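You operate a simulated robot arm through the tools that you are given. There is no shell and no other tool.

The job below is to be done with a simulated robot arm. You get a single attempt, and the scene is never put back.

## Task
Swap the boat slide in the viewer for the hills slide and focus it.
Fine: light off before a slide comes out, and off at the end; the old slide goes in the rack's empty slot.

The check looks at the end state, three seconds after you hand in, the way a careful person would. Anything else that was tipped, shoved, dropped, spilled or broken makes it a failure.

## Robot
A 6-joint arm with a two-finger gripper, fixed in place. Base frame: the origin is at the foot of the arm, x ahead of it, y to its left, z up; the work surface is at about z = 800. Readings come in mm, degrees, newtons and seconds.
Its first joint turns from -166.0 to 166.0 degrees. Payload 2.45 kg.
The TCP is the grasp point between the finger pads, 20 mm short of the fingertips. In the tool frame z runs along the fingers and y along their closing line. Largest opening 140 mm; the body of the gripper starts 168 mm behind the TCP.
Orientation is that of the tool frame in the base frame, as [roll, pitch, yaw] about the fixed x, y, z axes, in that order (R = Rz(yaw) Ry(pitch) Rx(roll)). With the fingers straight down and closing along the base's y, the tool's x points along the base's -x, its y along +y and its z along -z.

## Interface
- The arm moves only by the tool arm_command. Its arguments are lists of equal length, an entry for each row: "dr": the turn, a rotation vector about the base's x, y, z in units of 180 degrees (1.0 is 180 degrees), a list of three; "dp": the shift along the base's x, y, z in units of 250 mm (1.0 is 250 mm), a list of three; "grip": the gripper command, from -1 (shut) to 1 (fully open), values between in proportion. In form: {"dr": [[ax, ay, az], ...], "dp": [[dx, dy, dz], ...], "grip": [grip, ...]}. A call has 1 to 20 rows; each row is the pose to reach, as a shift and turn from the pose commanded when the call began. A call with a number of a shift or a turn outside -1 to 1 is refused whole. Each row takes 0.2 s and may step no farther than 50 mm and 8.6 degrees from the row before; otherwise, or with a gripper value out of range, the whole call is refused. Where a pose cannot be reached the arm comes as near as it can. A force on the tool above 40 N (or 10 N above the force at the start of the call, whichever is more), or a blocked arm, ends the call early, and 0.2 s more pass. The fingers move at their own pace (about 45 mm/s each) and stop on an object; they squeeze with about 38 N. The grip force told is the motor's: it shows also when the fingers shut on nothing. Time passes only in rows, and 0.2 s behind the last, so rows that repeat a pose let the fingers close. The reply holds the time, the measured pose of the TCP, the force on the tool along the base axes, the opening and the grip force, in the units named above and with some noise, with the torque about the TCP (base axes, N m) and any sound that the robot's microphone picked up, and new pictures: "pictures" is both (left out), scene, wrist or none.
- Cameras (640 x 400 px; columns grow to the right, rows downward): "scene" is fixed at [216.6, 656.2, 1545.8]; the picture's right is [-0.27, -0.96, 0.00], its down [-0.77, 0.22, -0.59] and it looks along [0.57, -0.16, -0.80] (base axes); focal length 320 px, centre (320, 200). "wrist" rides on the gripper at [78, 11, -209] in the tool frame; the picture's right is [-0.14, 0.99, 0.00], its down [-0.92, -0.13, -0.37] and it looks along [-0.37, -0.05, 0.93] (tool axes); focal length 280 px, centre (320, 200). There is no depth. A picture from a camera that has moved, and an enlarged one, comes with that camera's place and axes in the base frame and with its lens. The place of the scene camera against the robot may be out by one fixed shift of up to 12 mm in any direction.
- zoom(camera, box): a new picture of the part [left, top, right, bottom] of that camera's present view, enlarged. It takes no simulated time.
- hand_in(): hands the job in; it is judged then, once.

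Nothing tells you positions but the pictures and the camera data. Unless the task says otherwise, let go and move clear before handing in.

The tools are called after "Request:" as a command line: name --argument value ..., lists and objects as JSON in quotes. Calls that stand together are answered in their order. arm_command: Moves the arm, as the interface text tells. Its arguments: {"type":"object","properties":{"dr":{"type":"array"},"dp":{"type":"array"},"grip":{"type":"array"},"pictures":{"type":"string","enum":["both","scene","wrist","none"]}},"required":["dr","dp","grip"]} The other tools are called the same way: zoom (camera, box) takes an enlarged picture of a part of a camera's view; hand_in () hands the job in.

At the start:

```text
clock: 0.0
position: [545.3, 435.2, 1115.5]
orientation: [180.0, 0.0, 180.0]
contact_force: [-0.1, -0.3, 0.2]
wrist_torque: [-0.01, 0.0, 0.01]
grip_width: 140.1
grip_force: 0.1
```

scene: 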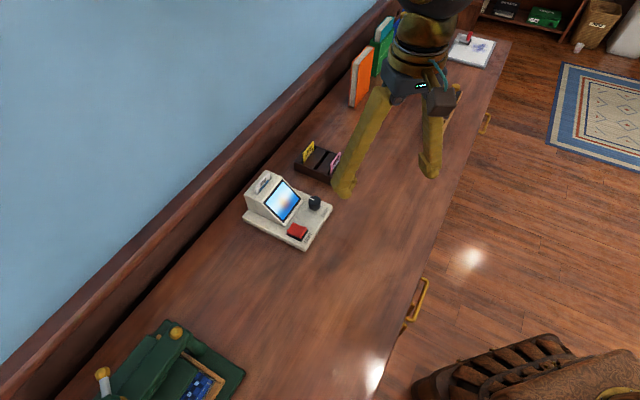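
wrist: 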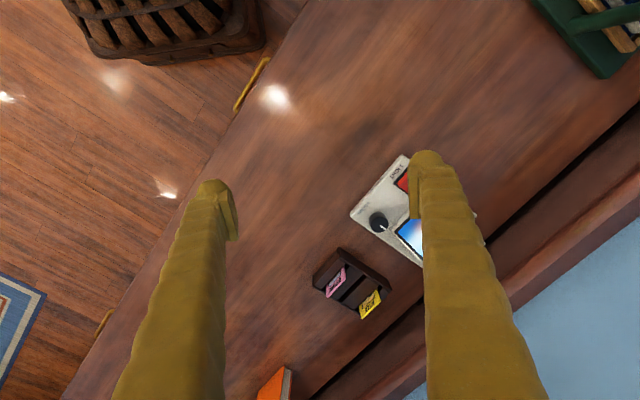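

I see a slide viewer with a lit screen, a red switch and a dark knob, and beside it a small rack holding two slides (yellow and pink). I'll zoom in on both to read the details before moving.

Request:
zoom --camera "scene" --box '[230, 120, 360, 260]'

Request:
zoom --camera "wrist" --box '[300, 140, 500, 330]'

```text
2.86 times, centred on (295, 190) of scene
camera zoom: at [216.6, 656.2, 1545.8], right [-0.27, -0.96, 0.0], down [-0.77, 0.22, -0.59], along [0.57, -0.16, -0.8], focal length 916 px, centre (391, 229)
```

zoom: 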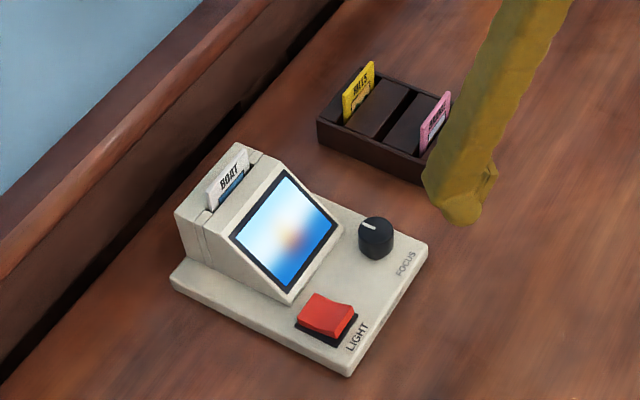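

```text
2.11 times, centred on (400, 235) of wrist
camera zoom: at [467.6, 446.3, 1324.3], right [0.14, 0.99, 0.0], down [0.92, -0.13, 0.37], along [0.37, -0.05, -0.93], focal length 590 px, centre (152, 126)
```

zoom: 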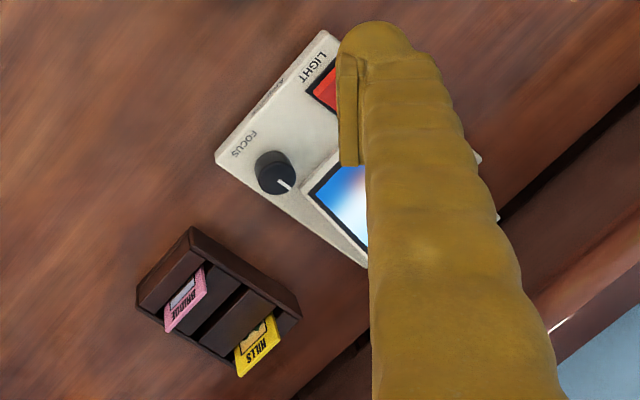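

The viewer stands at roughly 45° around (650–780, 540–640), and the rack is near (857, 462). HILLS (yellow) is in its far slot, BRIDGE (pink) in its near slot, and the middle slot looks empty. I'll turn the gripper to line up with these and move closer for a look.

Request:
arm_command --dr '[[0, 0, -0.0417], [0, 0, -0.0833], [0, 0, -0.125], [0, 0, -0.1667], [0, 0, -0.2083], [0, 0, -0.25]]' --dp '[[0.1, 0, 0], [0.2, 0, 0], [0.3, 0, 0], [0.4, 0, 0], [0.5, 0, 0], [0.6, 0, 0]]' --grip '[1, 1, 1, 1, 1, 1]'

```text
clock: 1.4
position: [695.0, 433.6, 1116.8]
orientation: [-179.9, 0.1, 134.9]
contact_force: [-0.7, -0.2, 0.2]
wrist_torque: [0.0, -0.01, 0.01]
grip_width: 140.1
grip_force: 0.1
camera wrist: at [648.2, 497.2, 1325.7], right [0.8, 0.6, 0.0], down [0.56, -0.74, 0.37], along [0.22, -0.29, -0.93], focal length 280 px, centre (320, 200)
```

scene: 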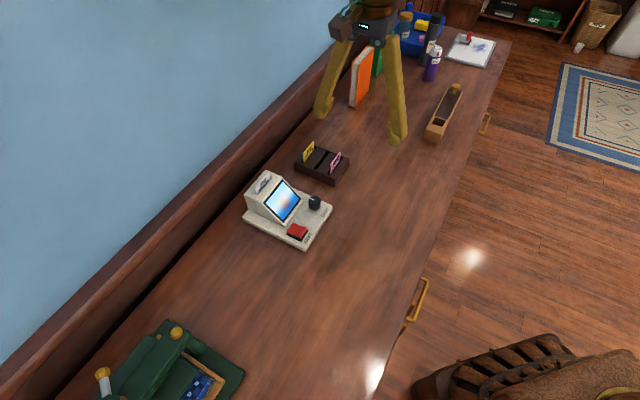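
wrist: 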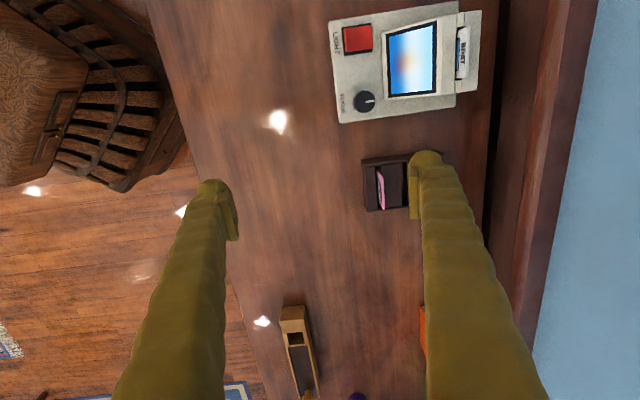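

The gripper is lined up with the viewer and rack. I'll zoom in for accurate pixel positions.

Request:
zoom --camera "wrist" --box '[320, 0, 500, 112]'

Request:
zoom --camera "scene" --box '[285, 125, 365, 200]'

Request:
zoom --camera "scene" --box '[235, 160, 340, 255]'

```text
3.56 times, centred on (410, 56) of wrist
camera zoom: at [648.2, 497.2, 1325.7], right [0.8, 0.6, 0.0], down [0.56, -0.74, 0.37], along [0.22, -0.29, -0.93], focal length 997 px, centre (0, 712)
```

zoom: 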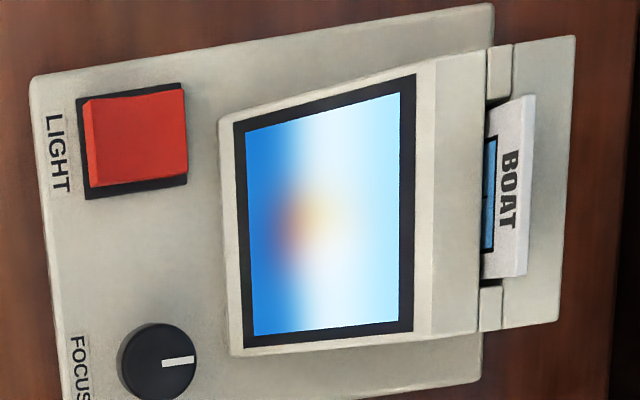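

```text
5.33 times, centred on (325, 162) of scene
camera zoom: at [216.6, 656.2, 1545.8], right [-0.27, -0.96, 0.0], down [-0.77, 0.22, -0.59], along [0.57, -0.16, -0.8], focal length 1709 px, centre (293, 400)
```

zoom: 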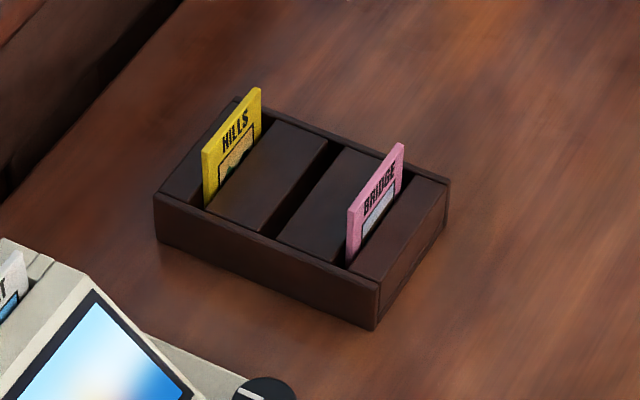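

```text
4.21 times, centred on (288, 208) of scene
camera zoom: at [216.6, 656.2, 1545.8], right [-0.27, -0.96, 0.0], down [-0.77, 0.22, -0.59], along [0.57, -0.16, -0.8], focal length 1350 px, centre (457, 168)
```

zoom: 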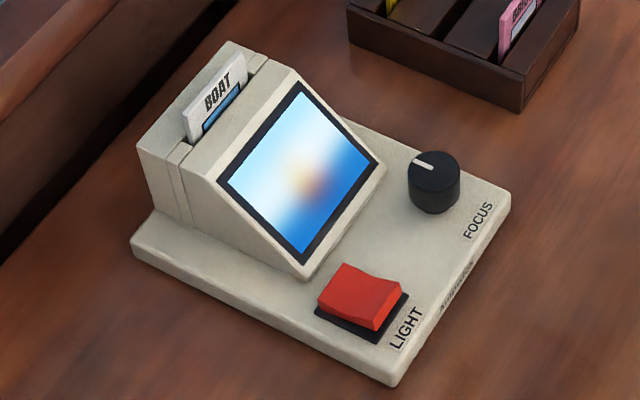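

The screen is lit and blurred. BOAT's top edge is about (786, 655, 891), the knob near (718, 523) and the light rocker near (654, 588). Next I'll turn the gripper so it closes along the slide's width and look down on the viewer from above.

Request:
arm_command --dr '[[0, 0, 0.045], [0, 0, 0.09], [0, 0, 0.135], [0, 0, 0.18], [0, 0, 0.225], [0, 0, 0.27], [0, 0, 0.315], [0, 0, 0.36], [0, 0, 0.405], [0, 0, 0.45], [0, 0, 0.495], [0, 0, 0.5]]' --dp '[[0, 0.05, -0.03], [0, 0.1, -0.06], [0, 0.15, -0.1], [0, 0.2, -0.14], [0, 0.25, -0.18], [0, 0.3, -0.22], [0, 0.35, -0.26], [0, 0.4, -0.3], [0, 0.45, -0.34], [0, 0.5, -0.38], [0, 0.5, -0.4], [0, 0.5, -0.4]]' --grip '[1, 1, 1, 1, 1, 1, 1, 1, 1, 1, 1, 1]' --pictures "both"

```text
clock: 4.0
position: [694.8, 560.4, 1015.5]
orientation: [180.0, 0.0, -134.8]
contact_force: [-0.4, 0.8, 0.2]
wrist_torque: [0.0, -0.05, 0.03]
grip_width: 140.2
grip_force: 0.0
camera wrist: at [633.3, 512.4, 1224.2], right [-0.6, 0.8, 0.0], down [0.74, 0.56, 0.37], along [0.29, 0.22, -0.93], focal length 280 px, centre (320, 200)
```

scene: 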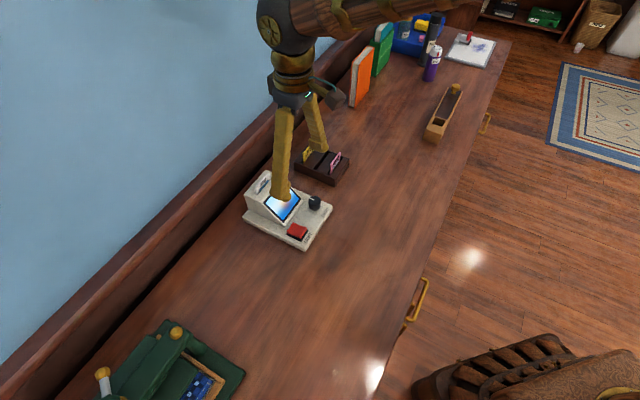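
wrist: 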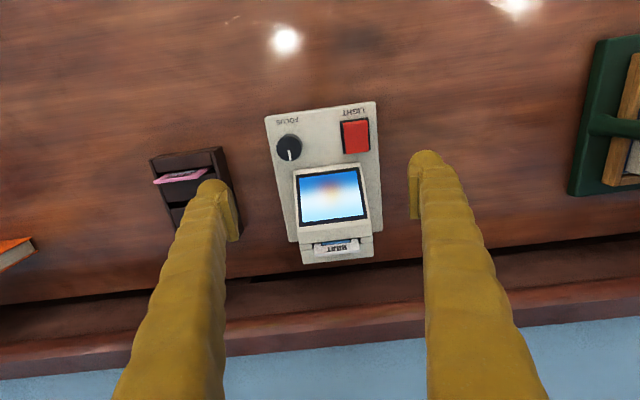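

The viewer is now well inside the wrist view. I'll zoom in on it and the rocker.

Request:
zoom --camera "wrist" --box '[255, 95, 395, 185]'

Request:
zoom --camera "wrist" --box '[255, 180, 395, 270]'

Request:
zoom --camera "scene" --box '[275, 185, 335, 255]'

```text
4.44 times, centred on (325, 140) of wrist
camera zoom: at [633.3, 512.4, 1224.2], right [-0.6, 0.8, 0.0], down [0.74, 0.56, 0.37], along [0.29, 0.22, -0.93], focal length 1246 px, centre (298, 467)
```

zoom: 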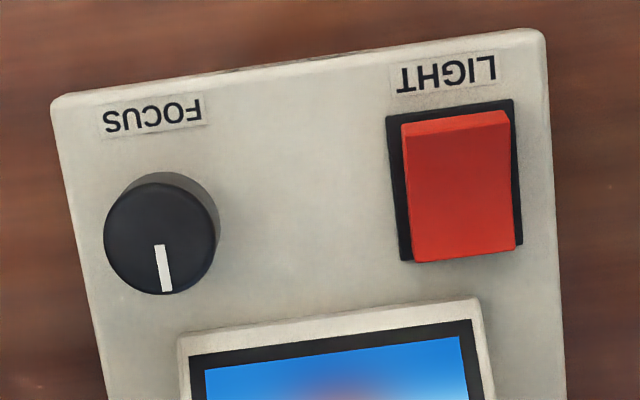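

```text
4.44 times, centred on (325, 225) of wrist
camera zoom: at [633.3, 512.4, 1224.2], right [-0.6, 0.8, 0.0], down [0.74, 0.56, 0.37], along [0.29, 0.22, -0.93], focal length 1246 px, centre (298, 89)
```

zoom: 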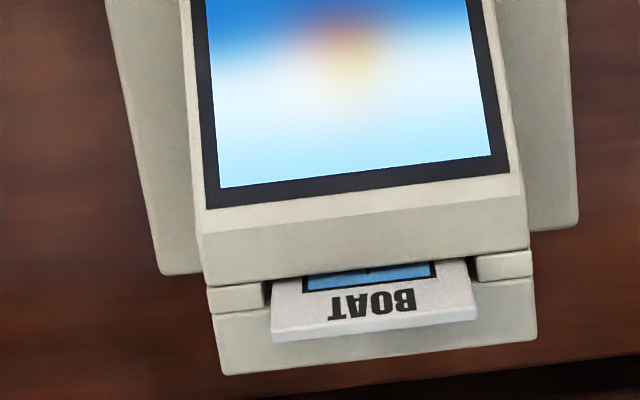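

```text
5.71 times, centred on (305, 220) of scene
camera zoom: at [216.6, 656.2, 1545.8], right [-0.27, -0.96, 0.0], down [-0.77, 0.22, -0.59], along [0.57, -0.16, -0.8], focal length 1832 px, centre (406, 86)
```

zoom: 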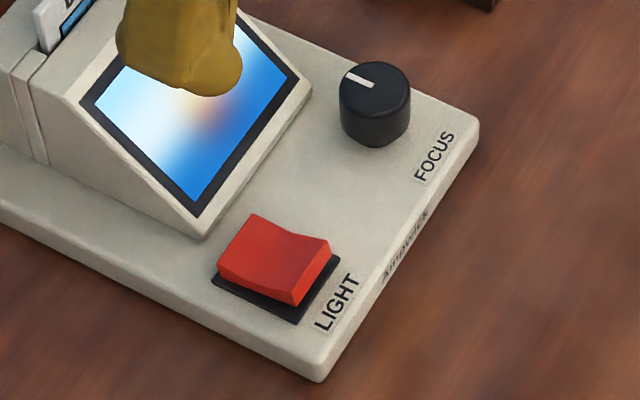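

I need to see how the rocker tilts, so I'll zoom tighter on it.

Request:
zoom --camera "scene" --box '[284, 214, 316, 246]'

Request:
zoom --camera "wrist" --box '[335, 112, 380, 160]'

```text
12.50 times, centred on (300, 230) of scene
camera zoom: at [216.6, 656.2, 1545.8], right [-0.27, -0.96, 0.0], down [-0.77, 0.22, -0.59], along [0.57, -0.16, -0.8], focal length 4006 px, centre (570, -175)
```

zoom: 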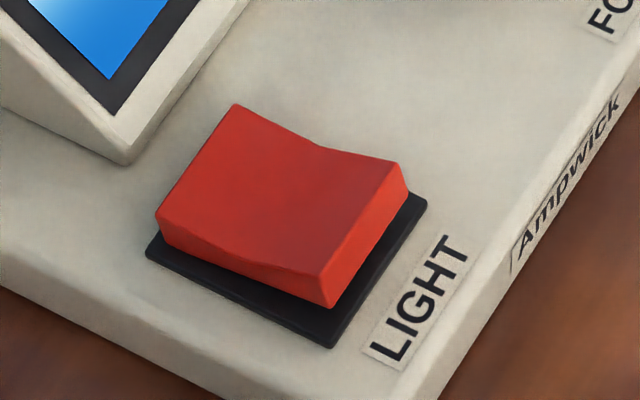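

```text
8.33 times, centred on (358, 136) of wrist
camera zoom: at [633.3, 512.4, 1224.2], right [-0.6, 0.8, 0.0], down [0.74, 0.56, 0.37], along [0.29, 0.22, -0.93], focal length 2337 px, centre (8, 733)
```

zoom: 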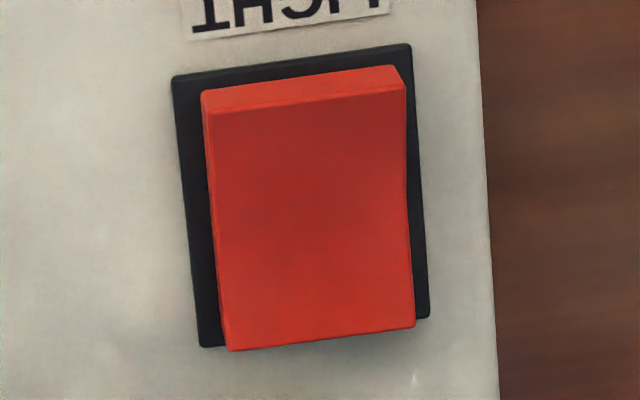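

The rocker's front half (by the LIGHT label) is raised and its back half is level. So the back is pressed for ON, and pressing the front half should turn it off. I'll close the fingers and hover over the front half near (638, 576).

Request:
arm_command --dr '[[0, 0, 0], [0, 0, 0], [0, 0, 0], [0, 0, 0], [0, 0, 0], [0, 0, 0], [0, 0, 0], [0, 0, 0], [0, 0, 0]]' --dp '[[-0.1, 0.03, 0], [-0.2, 0.06, 0], [-0.226, 0.064, -0.1], [-0.226, 0.064, -0.2], [-0.226, 0.064, -0.3], [-0.226, 0.064, -0.4], [-0.226, 0.064, -0.46], [-0.226, 0.064, -0.46], [-0.226, 0.064, -0.46]]' --grip '[-1, -1, -1, -1, -1, -1, -1, -1, -1]'

```text
clock: 6.0
position: [640.9, 575.4, 900.8]
orientation: [179.9, 0.0, -134.9]
contact_force: [-0.9, 0.4, -0.5]
wrist_torque: [0.02, 0.03, 0.0]
grip_width: 0.2
grip_force: 29.0
camera wrist: at [577.9, 528.6, 1110.6], right [-0.6, 0.8, 0.0], down [0.74, 0.56, 0.37], along [0.29, 0.22, -0.93], focal length 280 px, centre (320, 200)
```

scene: 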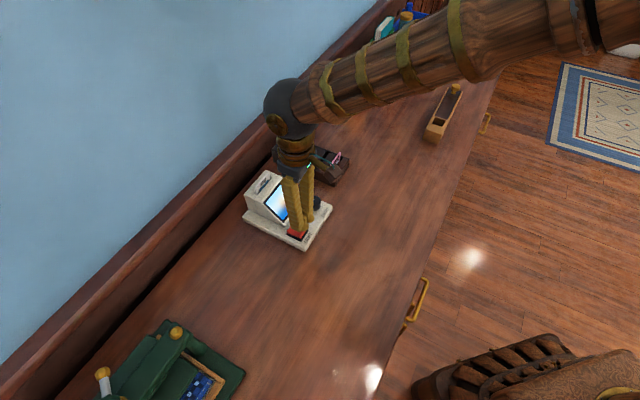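
wrist: 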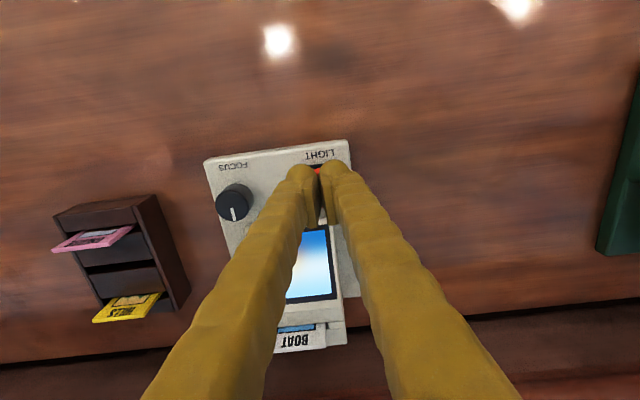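

The closed fingers hover over the switch. I'll zoom to check the alignment before pressing.

Request:
zoom --camera "wrist" --box '[270, 130, 370, 230]'

Request:
zoom --camera "scene" --box '[275, 205, 325, 250]'

Request:
zoom --camera "wrist" --box '[40, 180, 200, 340]'

```text
4.00 times, centred on (320, 180) of wrist
camera zoom: at [577.9, 528.6, 1110.6], right [-0.6, 0.8, 0.0], down [0.74, 0.56, 0.37], along [0.29, 0.22, -0.93], focal length 1122 px, centre (320, 280)
```

zoom: 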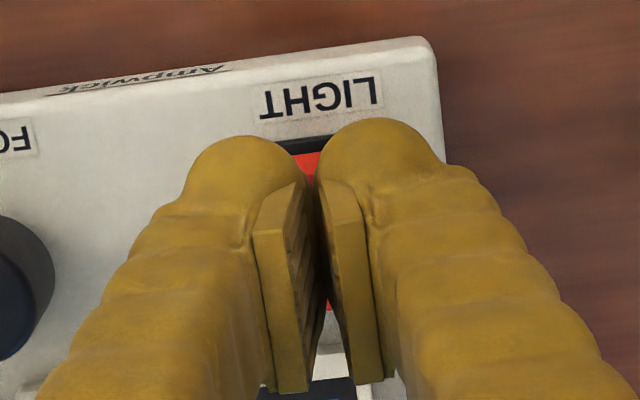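

```text
8.89 times, centred on (300, 228) of scene
camera zoom: at [216.6, 656.2, 1545.8], right [-0.27, -0.96, 0.0], down [-0.77, 0.22, -0.59], along [0.57, -0.16, -0.8], focal length 2849 px, centre (498, -44)
```

zoom: 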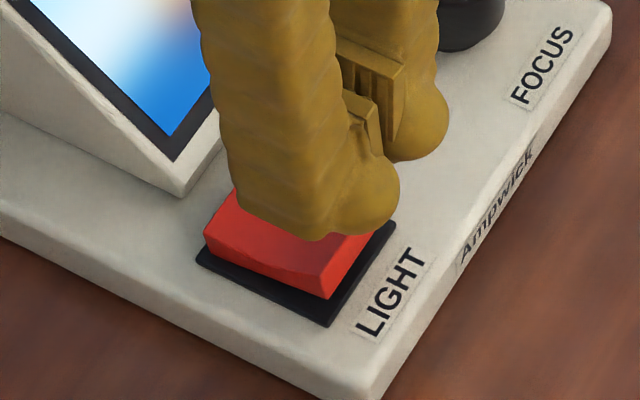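

```text
2.50 times, centred on (120, 260) of wrist
camera zoom: at [577.9, 528.6, 1110.6], right [-0.6, 0.8, 0.0], down [0.74, 0.56, 0.37], along [0.29, 0.22, -0.93], focal length 701 px, centre (820, 50)
```

zoom: 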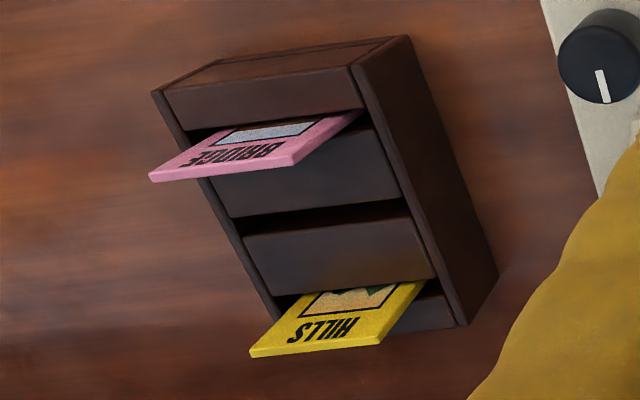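

The front half of the rocker is under the fingertips. I'll lower slowly and watch the force and sound.

Request:
arm_command --dr '[[0, 0, 0], [0, 0, 0], [0, 0, 0], [0, 0, 0], [0, 0, 0]]' --dp '[[0, 0, -0.08], [0, 0, -0.14], [0, 0, -0.168], [0, 0, -0.18], [0, 0, -0.188]]' --grip '[-1, -1, -1, -1, -1]'

```text
clock: 7.2
position: [639.2, 574.8, 854.4]
orientation: [180.0, 0.1, -134.9]
contact_force: [-6.3, -1.2, 19.8]
wrist_torque: [-0.09, 0.15, -0.02]
grip_width: 6.0
grip_force: 29.1
camera wrist: at [577.2, 529.0, 1063.1], right [-0.6, 0.8, 0.0], down [0.74, 0.56, 0.37], along [0.29, 0.22, -0.93], focal length 280 px, centre (320, 200)
```

scene: 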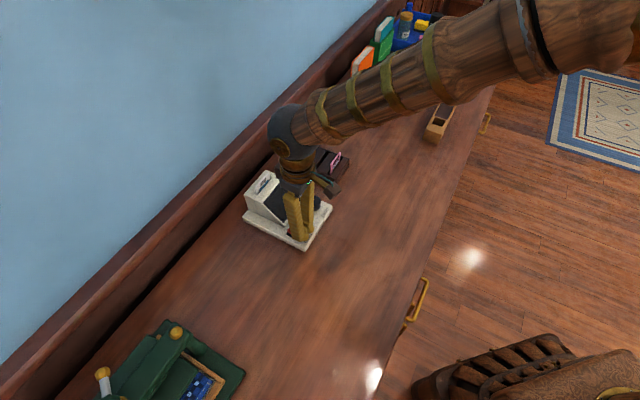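
wrist: 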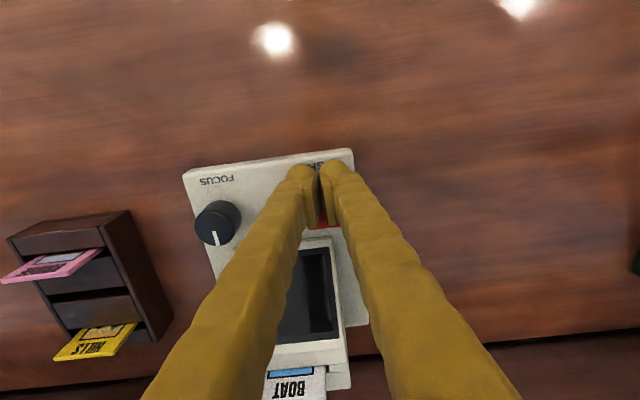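

The screen went dark, so the light is off. I'll lift away and check that it stays off.

Request:
arm_command --dr '[[0, 0, 0], [0, 0, 0], [0, 0, 0], [0, 0, 0]]' --dp '[[0, 0, 0.03], [0, 0, 0.15], [0, 0, 0.3], [0, 0, 0.45]]' --grip '[-1, -1, -1, -1]'

Request:
zoom --camera "scene" --box '[235, 160, 340, 255]'

```text
clock: 8.2
position: [641.0, 573.3, 963.8]
orientation: [-179.9, 0.0, -135.0]
contact_force: [-0.2, 0.0, 0.0]
wrist_torque: [0.02, -0.03, 0.0]
grip_width: 0.0
grip_force: 29.4
camera wrist: at [578.1, 526.6, 1173.4], right [-0.6, 0.8, 0.0], down [0.74, 0.56, 0.37], along [0.29, 0.22, -0.93], focal length 280 px, centre (320, 200)
```

scene: 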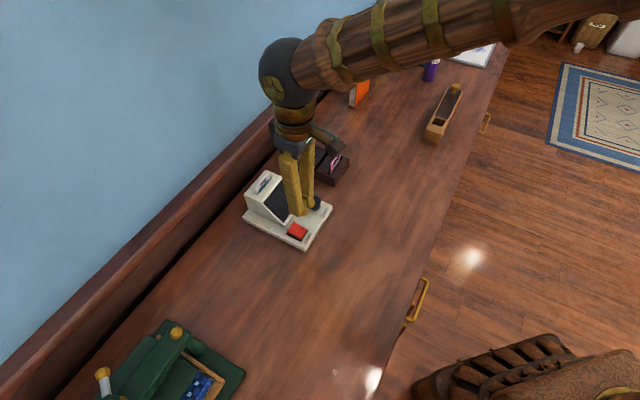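
wrist: 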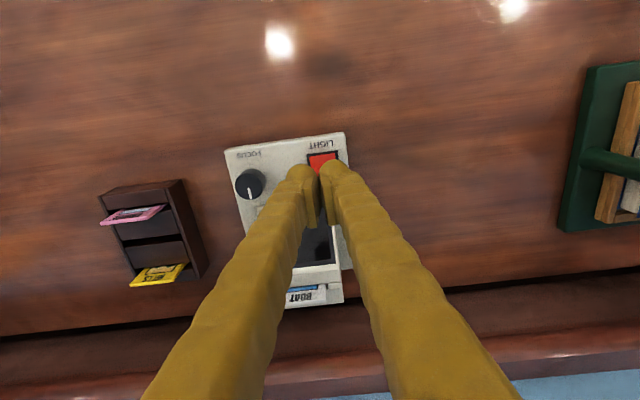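

```text
4.21 times, centred on (288, 208) of scene
camera zoom: at [216.6, 656.2, 1545.8], right [-0.27, -0.96, 0.0], down [-0.77, 0.22, -0.59], along [0.57, -0.16, -0.8], focal length 1350 px, centre (457, 168)
```

zoom: 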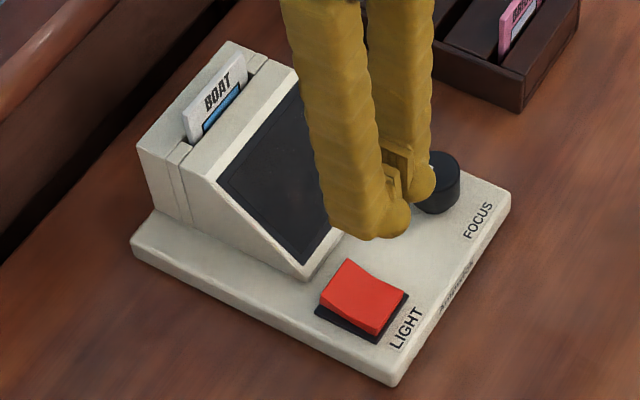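

The light stays off and the viewer hasn't moved. Next I'll open the fingers to about 100 mm and move up over the BOAT slide at a safe height, to test reach and get a close look.

Request:
arm_command --dr '[[0, 0, 0], [0, 0, 0], [0, 0, 0], [0, 0, 0], [0, 0, 0], [0, 0, 0], [0, 0, 0], [0, 0, 0]]' --dp '[[0, 0, 0.1], [0.1, 0.05, 0.18], [0.2, 0.1, 0.18], [0.3, 0.16, 0.18], [0.4, 0.22, 0.18], [0.5, 0.28, 0.18], [0.58, 0.31, 0.18], [0.58, 0.31, 0.18]]' --grip '[0.43, 0.43, 0.43, 0.43, 0.43, 0.43, 0.43, 0.43]'

```text
clock: 10.0
position: [783.7, 654.8, 1010.2]
orientation: [-180.0, 0.1, -135.0]
contact_force: [-1.0, -0.4, -0.6]
wrist_torque: [-0.02, 0.02, 0.03]
grip_width: 100.1
grip_force: 0.1
camera wrist: at [721.5, 608.0, 1220.2], right [-0.6, 0.8, 0.0], down [0.74, 0.56, 0.37], along [0.29, 0.22, -0.93], focal length 280 px, centre (320, 200)
```

scene: 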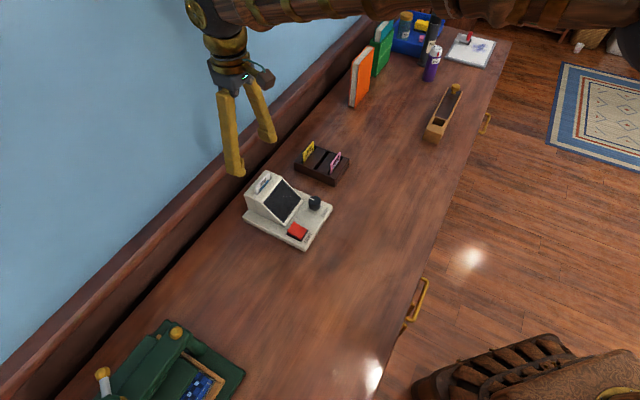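
wrist: 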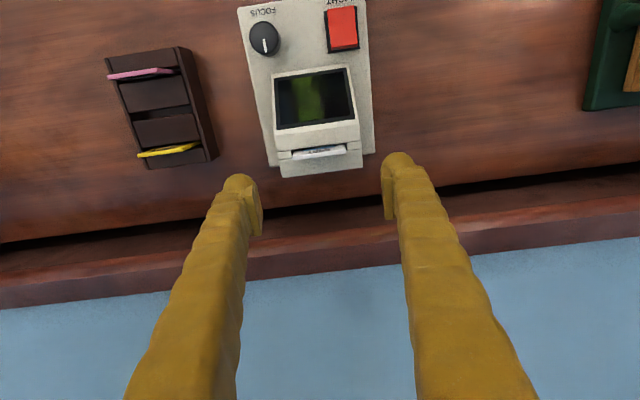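

The arm reached 1021 mm out at this height, so reach looks workable. I'll zoom on the BOAT slide and the rack to get precise positions.

Request:
zoom --camera "wrist" --box '[260, 110, 380, 185]'

Request:
zoom --camera "wrist" --box '[95, 40, 225, 175]'

```text
5.33 times, centred on (320, 148) of wrist
camera zoom: at [721.5, 608.0, 1220.2], right [-0.6, 0.8, 0.0], down [0.74, 0.56, 0.37], along [0.29, 0.22, -0.93], focal length 1495 px, centre (320, 480)
```

zoom: 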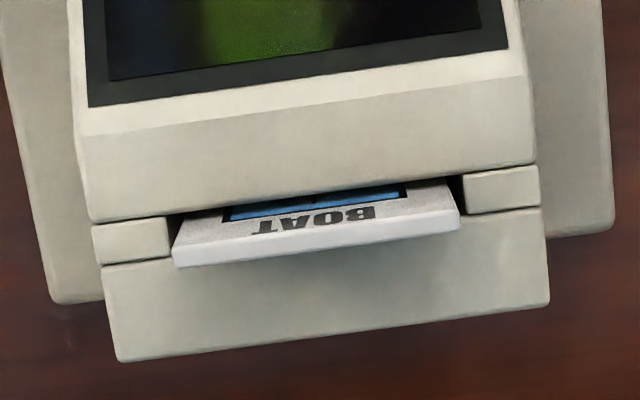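

```text
2.96 times, centred on (160, 108) of wrist
camera zoom: at [721.5, 608.0, 1220.2], right [-0.6, 0.8, 0.0], down [0.74, 0.56, 0.37], along [0.29, 0.22, -0.93], focal length 831 px, centre (794, 474)
```

zoom: 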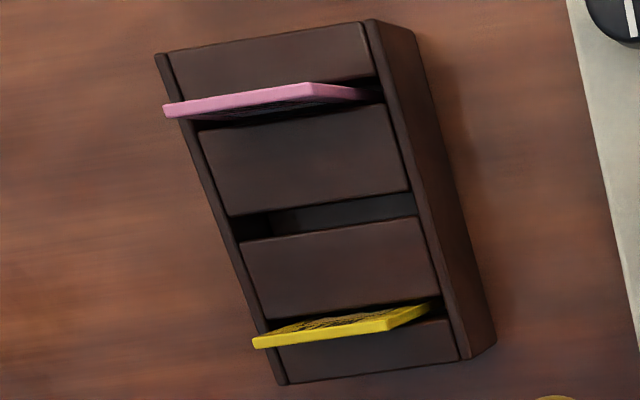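

Triangulating across views puts BOAT's top edge at about (778, 649, 915), with the housing top near 892 and the slide about 60 mm wide. The rack top is near z = 838, its middle slot is at (872, 461), and HILLS is at (905, 493) with its top near 866. I'll lower over BOAT with the fingers straddling its side edges, stopping short to check.

Request:
arm_command --dr '[[0, 0, 0], [0, 0, 0], [0, 0, 0]]' --dp '[[-0.023, -0.023, -0.1], [-0.023, -0.023, -0.2], [-0.023, -0.023, -0.24]]' --grip '[0.43, 0.43, 0.43]'

Request:
zoom --camera "wrist" --box '[220, 110, 420, 235]'

Request:
zoom --camera "scene" --box '[225, 140, 345, 255]'

```text
clock: 10.8
position: [778.1, 647.8, 952.4]
orientation: [180.0, 0.0, -134.9]
contact_force: [-0.2, 0.4, 0.2]
wrist_torque: [-0.01, 0.02, -0.04]
grip_width: 100.0
grip_force: 0.1
camera wrist: at [716.3, 601.0, 1160.8], right [-0.6, 0.8, 0.0], down [0.74, 0.56, 0.37], along [0.29, 0.22, -0.93], focal length 280 px, centre (320, 200)
```

scene: 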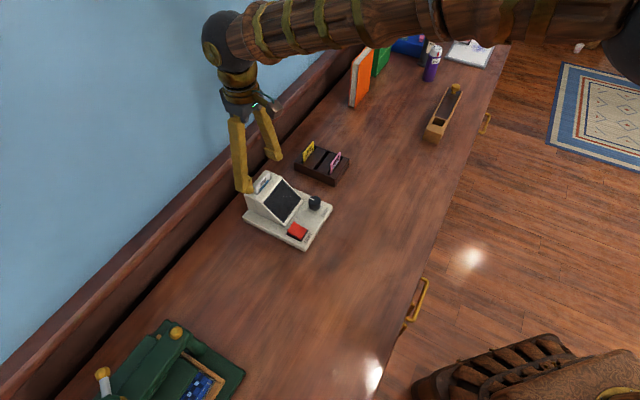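
wrist: 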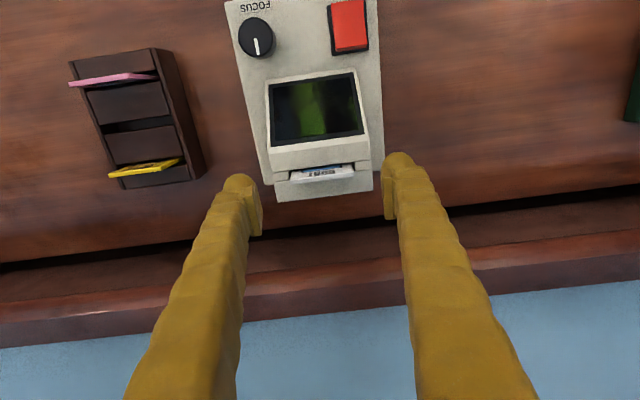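

```text
3.20 times, centred on (320, 172) of wrist
camera zoom: at [716.3, 601.0, 1160.8], right [-0.6, 0.8, 0.0], down [0.74, 0.56, 0.37], along [0.29, 0.22, -0.93], focal length 897 px, centre (320, 288)
```

zoom: 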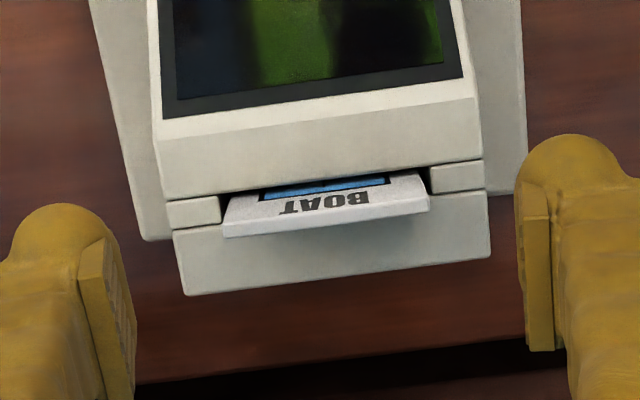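

```text
3.48 times, centred on (285, 198) of scene
camera zoom: at [216.6, 656.2, 1545.8], right [-0.27, -0.96, 0.0], down [-0.77, 0.22, -0.59], along [0.57, -0.16, -0.8], focal length 1115 px, centre (442, 209)
```

zoom: 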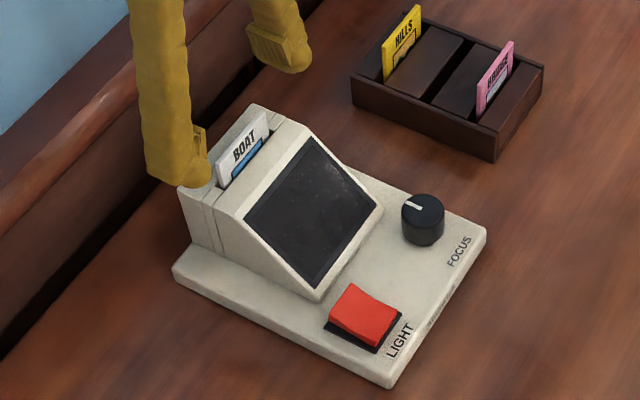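

The fingers straddle the slide, which sits about 1.5 mm toward the gripper's right. I'll correct for that, lower so the tips are just above the housing, and bring the fingers in to 72 mm.

Request:
arm_command --dr '[[0, 0, 0], [0, 0, 0], [0, 0, 0], [0, 0, 0], [0, 0, 0], [0, 0, 0]]' --dp '[[-0.0045, 0.0045, -0.05], [-0.0045, 0.0045, -0.1], [-0.0045, 0.0045, -0.12], [-0.0045, 0.0045, -0.12], [-0.0045, 0.0045, -0.12], [-0.0045, 0.0045, -0.12]]' --grip '[0.43, 0.43, 0.2, 0.03, 0.03, 0.03]'

Request:
zoom --camera "wrist" --box '[220, 110, 420, 235]'

Request:
zoom --camera "scene" --box '[230, 160, 300, 225]'

```text
clock: 12.2
position: [775.7, 647.7, 921.8]
orientation: [180.0, 0.0, -135.0]
contact_force: [0.1, -0.3, 0.0]
wrist_torque: [0.03, 0.03, -0.01]
grip_width: 72.1
grip_force: 0.0
camera wrist: at [714.0, 601.6, 1130.2], right [-0.6, 0.8, 0.0], down [0.74, 0.56, 0.37], along [0.29, 0.22, -0.93], focal length 280 px, centre (320, 200)
```

scene: 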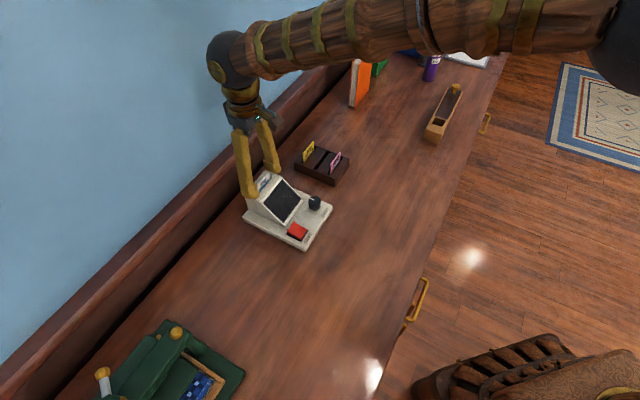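
wrist: 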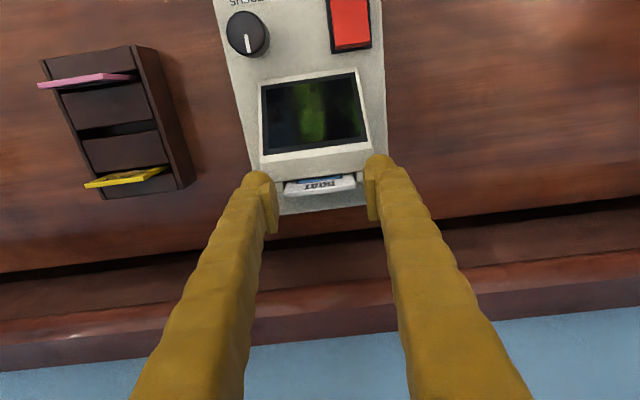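

```text
3.20 times, centred on (320, 172) of wrist
camera zoom: at [714.0, 601.6, 1130.2], right [-0.6, 0.8, 0.0], down [0.74, 0.56, 0.37], along [0.29, 0.22, -0.93], focal length 897 px, centre (320, 288)
```

zoom: 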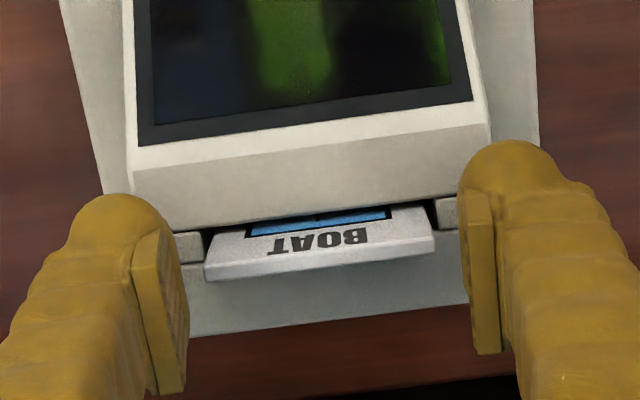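

```text
6.15 times, centred on (265, 192) of scene
camera zoom: at [216.6, 656.2, 1545.8], right [-0.27, -0.96, 0.0], down [-0.77, 0.22, -0.59], along [0.57, -0.16, -0.8], focal length 1972 px, centre (658, 246)
```

zoom: 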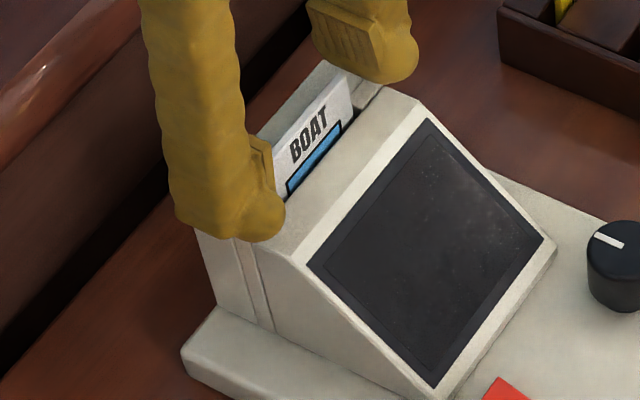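

The slide is centred between the pads, and its apparent height agrees with z ≈ 915. I'll lower 3 mm more and close gently on its edges.

Request:
arm_command --dr '[[0, 0, 0], [0, 0, 0], [0, 0, 0], [0, 0, 0], [0, 0, 0]]' --dp '[[0, 0, -0.012], [0, 0, -0.012], [0, 0, -0.012], [0, 0, -0.012], [0, 0, -0.012]]' --grip '[0.03, -0.1, -0.2, -0.3, -0.3]'

Request:
zoom --camera "wrist" --box '[220, 110, 420, 235]'

```text
clock: 13.4
position: [776.2, 648.8, 917.7]
orientation: [-179.9, 0.0, -135.0]
contact_force: [-0.4, 0.5, 1.7]
wrist_torque: [0.03, 0.0, 0.01]
grip_width: 57.1
grip_force: 38.2
camera wrist: at [714.4, 601.7, 1127.0], right [-0.6, 0.8, 0.0], down [0.74, 0.56, 0.37], along [0.29, 0.22, -0.93], focal length 280 px, centre (320, 200)
```

scene: 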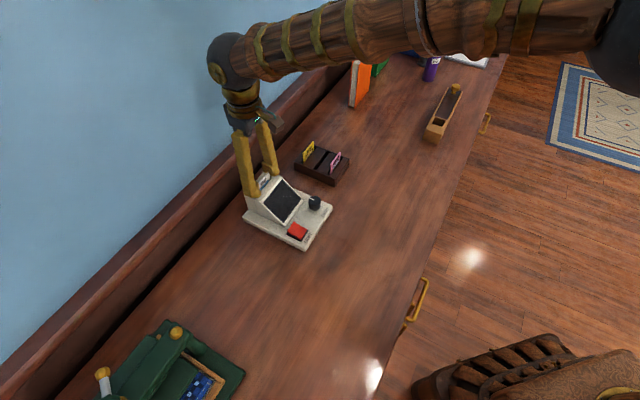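
wrist: 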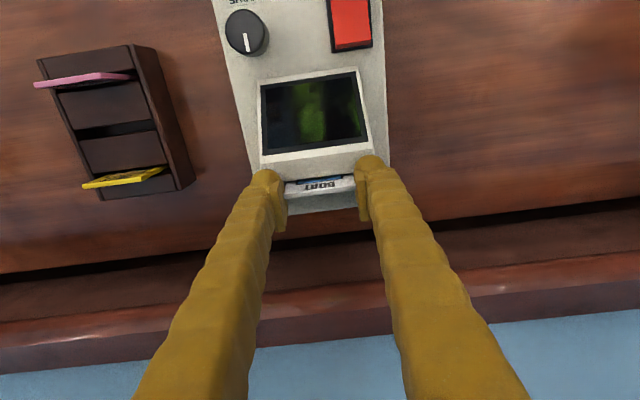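

```text
3.20 times, centred on (320, 172) of wrist
camera zoom: at [714.4, 601.7, 1127.0], right [-0.6, 0.8, 0.0], down [0.74, 0.56, 0.37], along [0.29, 0.22, -0.93], focal length 897 px, centre (320, 288)
```

zoom: 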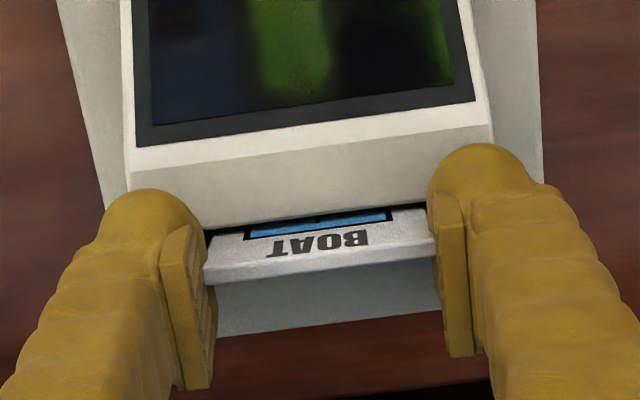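

BOAT is gripped at a width of 57 mm with negligible side force. I'll lift it straight up slowly.

Request:
arm_command --dr '[[0, 0, 0], [0, 0, 0], [0, 0, 0], [0, 0, 0], [0, 0, 0], [0, 0, 0], [0, 0, 0], [0, 0, 0]]' --dp '[[0, 0, 0.02], [0, 0, 0.06], [0, 0, 0.12], [0, 0, 0.18], [0, 0, 0.24], [0, 0, 0.3], [0, 0, 0.36], [0, 0, 0.4]]' --grip '[-0.4, -0.4, -0.4, -0.4, -0.4, -0.4, -0.4, -0.4]'

Request:
zoom --camera "wrist" --box '[220, 110, 420, 235]'

Request:
zoom --camera "scene" --box '[210, 120, 350, 255]'

```text
clock: 15.2
position: [777.8, 648.9, 1018.4]
orientation: [-180.0, 0.0, -135.0]
contact_force: [0.3, -0.8, -0.5]
wrist_torque: [0.02, 0.04, 0.0]
grip_width: 57.1
grip_force: 38.1
camera wrist: at [714.3, 601.1, 1227.0], right [-0.6, 0.8, 0.0], down [0.74, 0.56, 0.37], along [0.29, 0.22, -0.93], focal length 280 px, centre (320, 200)
```

scene: 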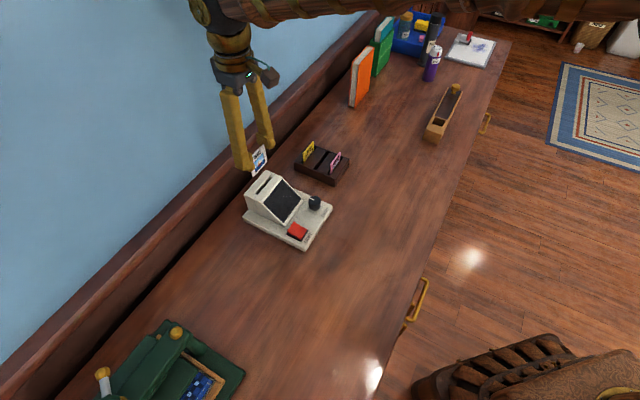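
wrist: 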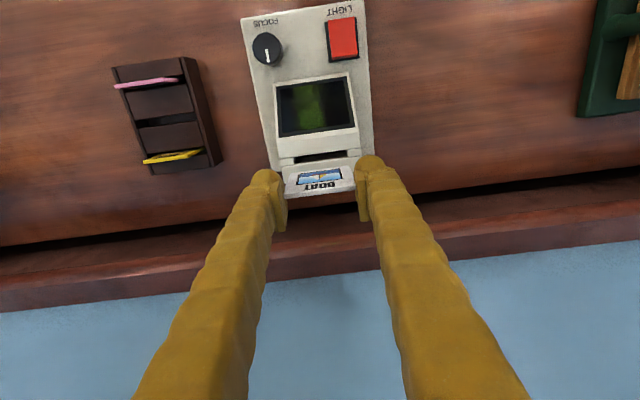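

```text
3.20 times, centred on (320, 172) of wrist
camera zoom: at [714.3, 601.1, 1227.0], right [-0.6, 0.8, 0.0], down [0.74, 0.56, 0.37], along [0.29, 0.22, -0.93], focal length 897 px, centre (320, 288)
```

zoom: 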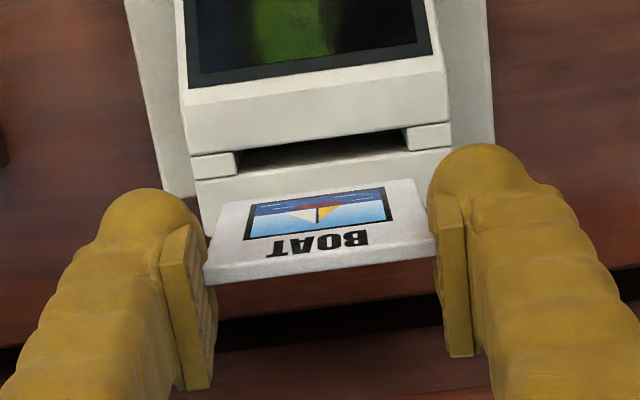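

```text
2.96 times, centred on (280, 188) of scene
camera zoom: at [216.6, 656.2, 1545.8], right [-0.27, -0.96, 0.0], down [-0.77, 0.22, -0.59], along [0.57, -0.16, -0.8], focal length 950 px, centre (438, 237)
```

zoom: 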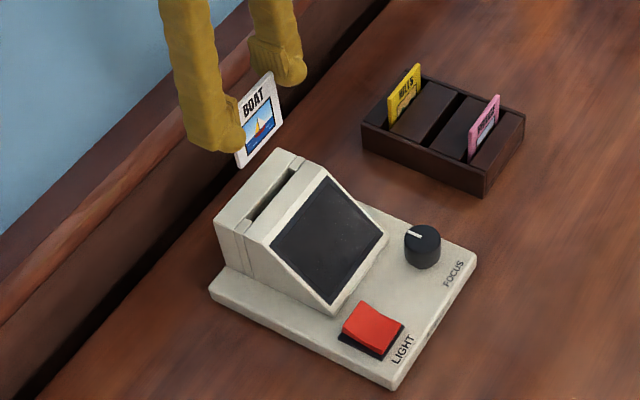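

BOAT is out and hangs straight. I'll carry it at this height to above the rack's middle slot near (872, 461) and look before lowering.

Request:
arm_command --dr '[[0, 0, 0], [0, 0, 0], [0, 0, 0], [0, 0, 0], [0, 0, 0], [0, 0, 0], [0, 0, 0], [0, 0, 0]]' --dp '[[0.05, -0.1, 0], [0.11, -0.22, 0], [0.17, -0.34, 0], [0.23, -0.46, 0], [0.3, -0.58, 0], [0.35, -0.68, 0], [0.382, -0.748, 0], [0.382, -0.748, 0]]' --grip '[-0.4, -0.4, -0.4, -0.4, -0.4, -0.4, -0.4, -0.4]'

Request:
zoom --camera "wrist" --box '[220, 80, 420, 205]'

Request:
zoom --camera "scene" --box '[260, 80, 380, 200]'

```text
clock: 17.0
position: [871.8, 462.3, 1017.3]
orientation: [180.0, -0.1, -135.0]
contact_force: [-0.6, -0.7, -0.7]
wrist_torque: [0.02, 0.0, -0.01]
grip_width: 56.9
grip_force: 38.3
camera wrist: at [809.2, 414.2, 1227.2], right [-0.6, 0.8, 0.0], down [0.74, 0.56, 0.37], along [0.29, 0.22, -0.93], focal length 280 px, centre (320, 200)
```

scene: 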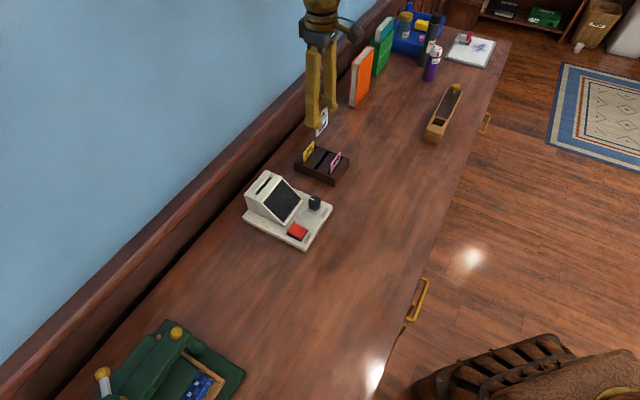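
wrist: 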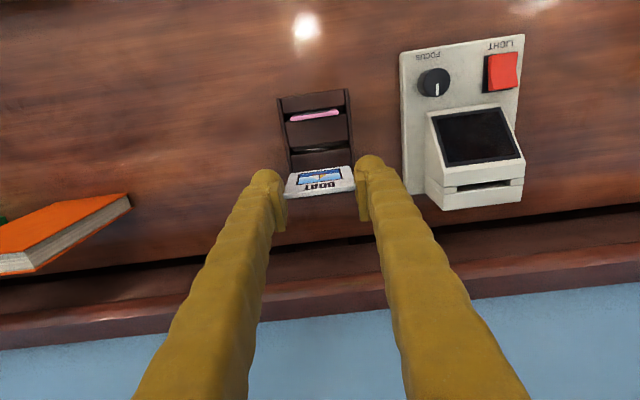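

```text
3.20 times, centred on (320, 142) of wrist
camera zoom: at [809.2, 414.2, 1227.2], right [-0.6, 0.8, 0.0], down [0.74, 0.56, 0.37], along [0.29, 0.22, -0.93], focal length 897 px, centre (320, 384)
```

zoom: 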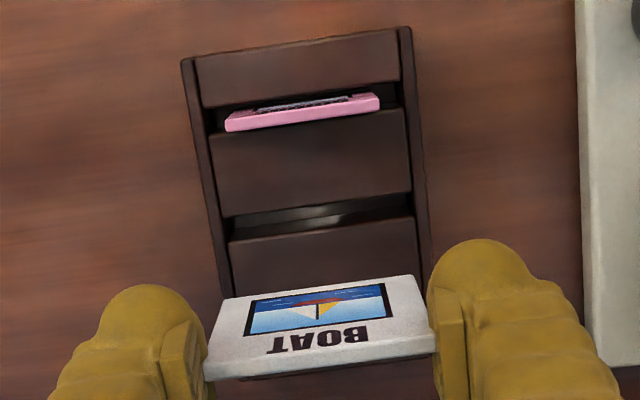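

```text
3.33 times, centred on (320, 140) of scene
camera zoom: at [216.6, 656.2, 1545.8], right [-0.27, -0.96, 0.0], down [-0.77, 0.22, -0.59], along [0.57, -0.16, -0.8], focal length 1068 px, centre (320, 400)
```

zoom: 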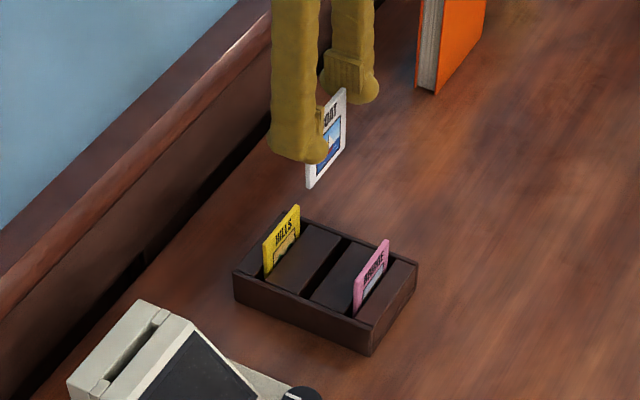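

The middle slot is directly below the slide, within about 1 mm. I'll lower partway so the slide's bottom is just above the rack, then recheck.

Request:
arm_command --dr '[[0, 0, 0], [0, 0, 0], [0, 0, 0], [0, 0, 0], [0, 0, 0]]' --dp '[[0.003, 0.003, -0.1], [0.003, 0.003, -0.2], [0.003, 0.003, -0.3], [0.003, 0.003, -0.38], [0.003, 0.003, -0.38]]' --grip '[-0.4, -0.4, -0.4, -0.4, -0.4]'

Request:
zoom --camera "wrist" --box '[220, 80, 420, 205]'

Request:
zoom --camera "scene" --box '[280, 115, 370, 200]'

```text
clock: 18.2
position: [872.3, 462.4, 922.9]
orientation: [-179.9, 0.0, -134.9]
contact_force: [-0.3, -0.1, 0.3]
wrist_torque: [0.01, -0.03, 0.02]
grip_width: 57.2
grip_force: 37.7
camera wrist: at [810.5, 415.4, 1131.4], right [-0.6, 0.8, 0.0], down [0.74, 0.56, 0.37], along [0.29, 0.22, -0.93], focal length 280 px, centre (320, 200)
```

scene: 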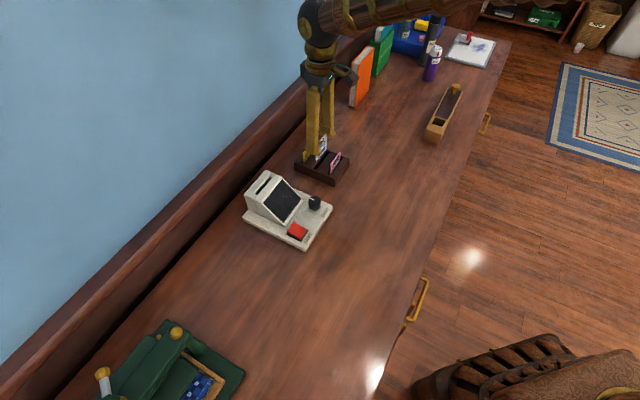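
wrist: 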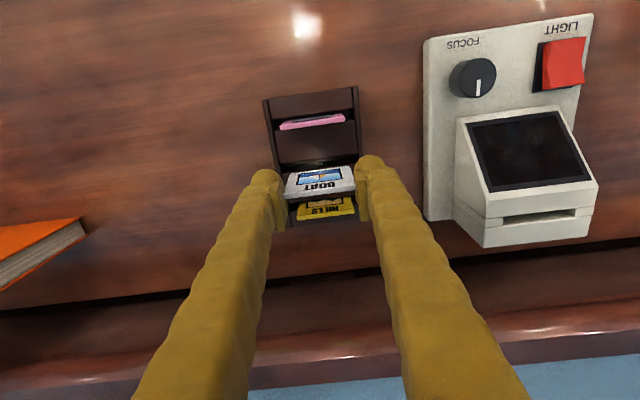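

```text
3.20 times, centred on (320, 142) of wrist
camera zoom: at [810.5, 415.4, 1131.4], right [-0.6, 0.8, 0.0], down [0.74, 0.56, 0.37], along [0.29, 0.22, -0.93], focal length 897 px, centre (320, 384)
```

zoom: 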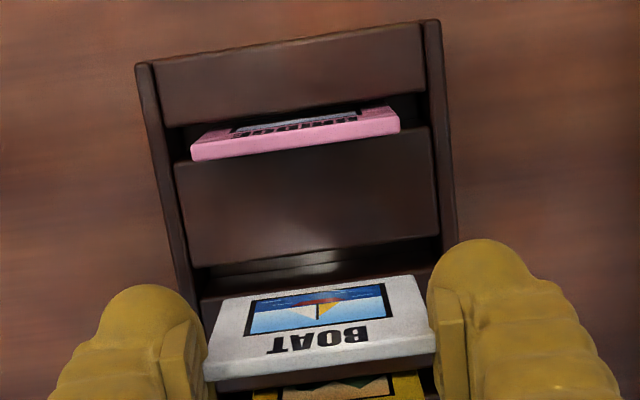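

```text
4.71 times, centred on (325, 158) of scene
camera zoom: at [216.6, 656.2, 1545.8], right [-0.27, -0.96, 0.0], down [-0.77, 0.22, -0.59], along [0.57, -0.16, -0.8], focal length 1508 px, centre (296, 400)
```

zoom: 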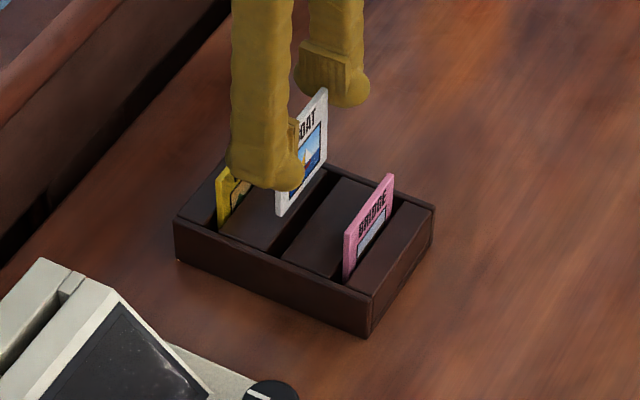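

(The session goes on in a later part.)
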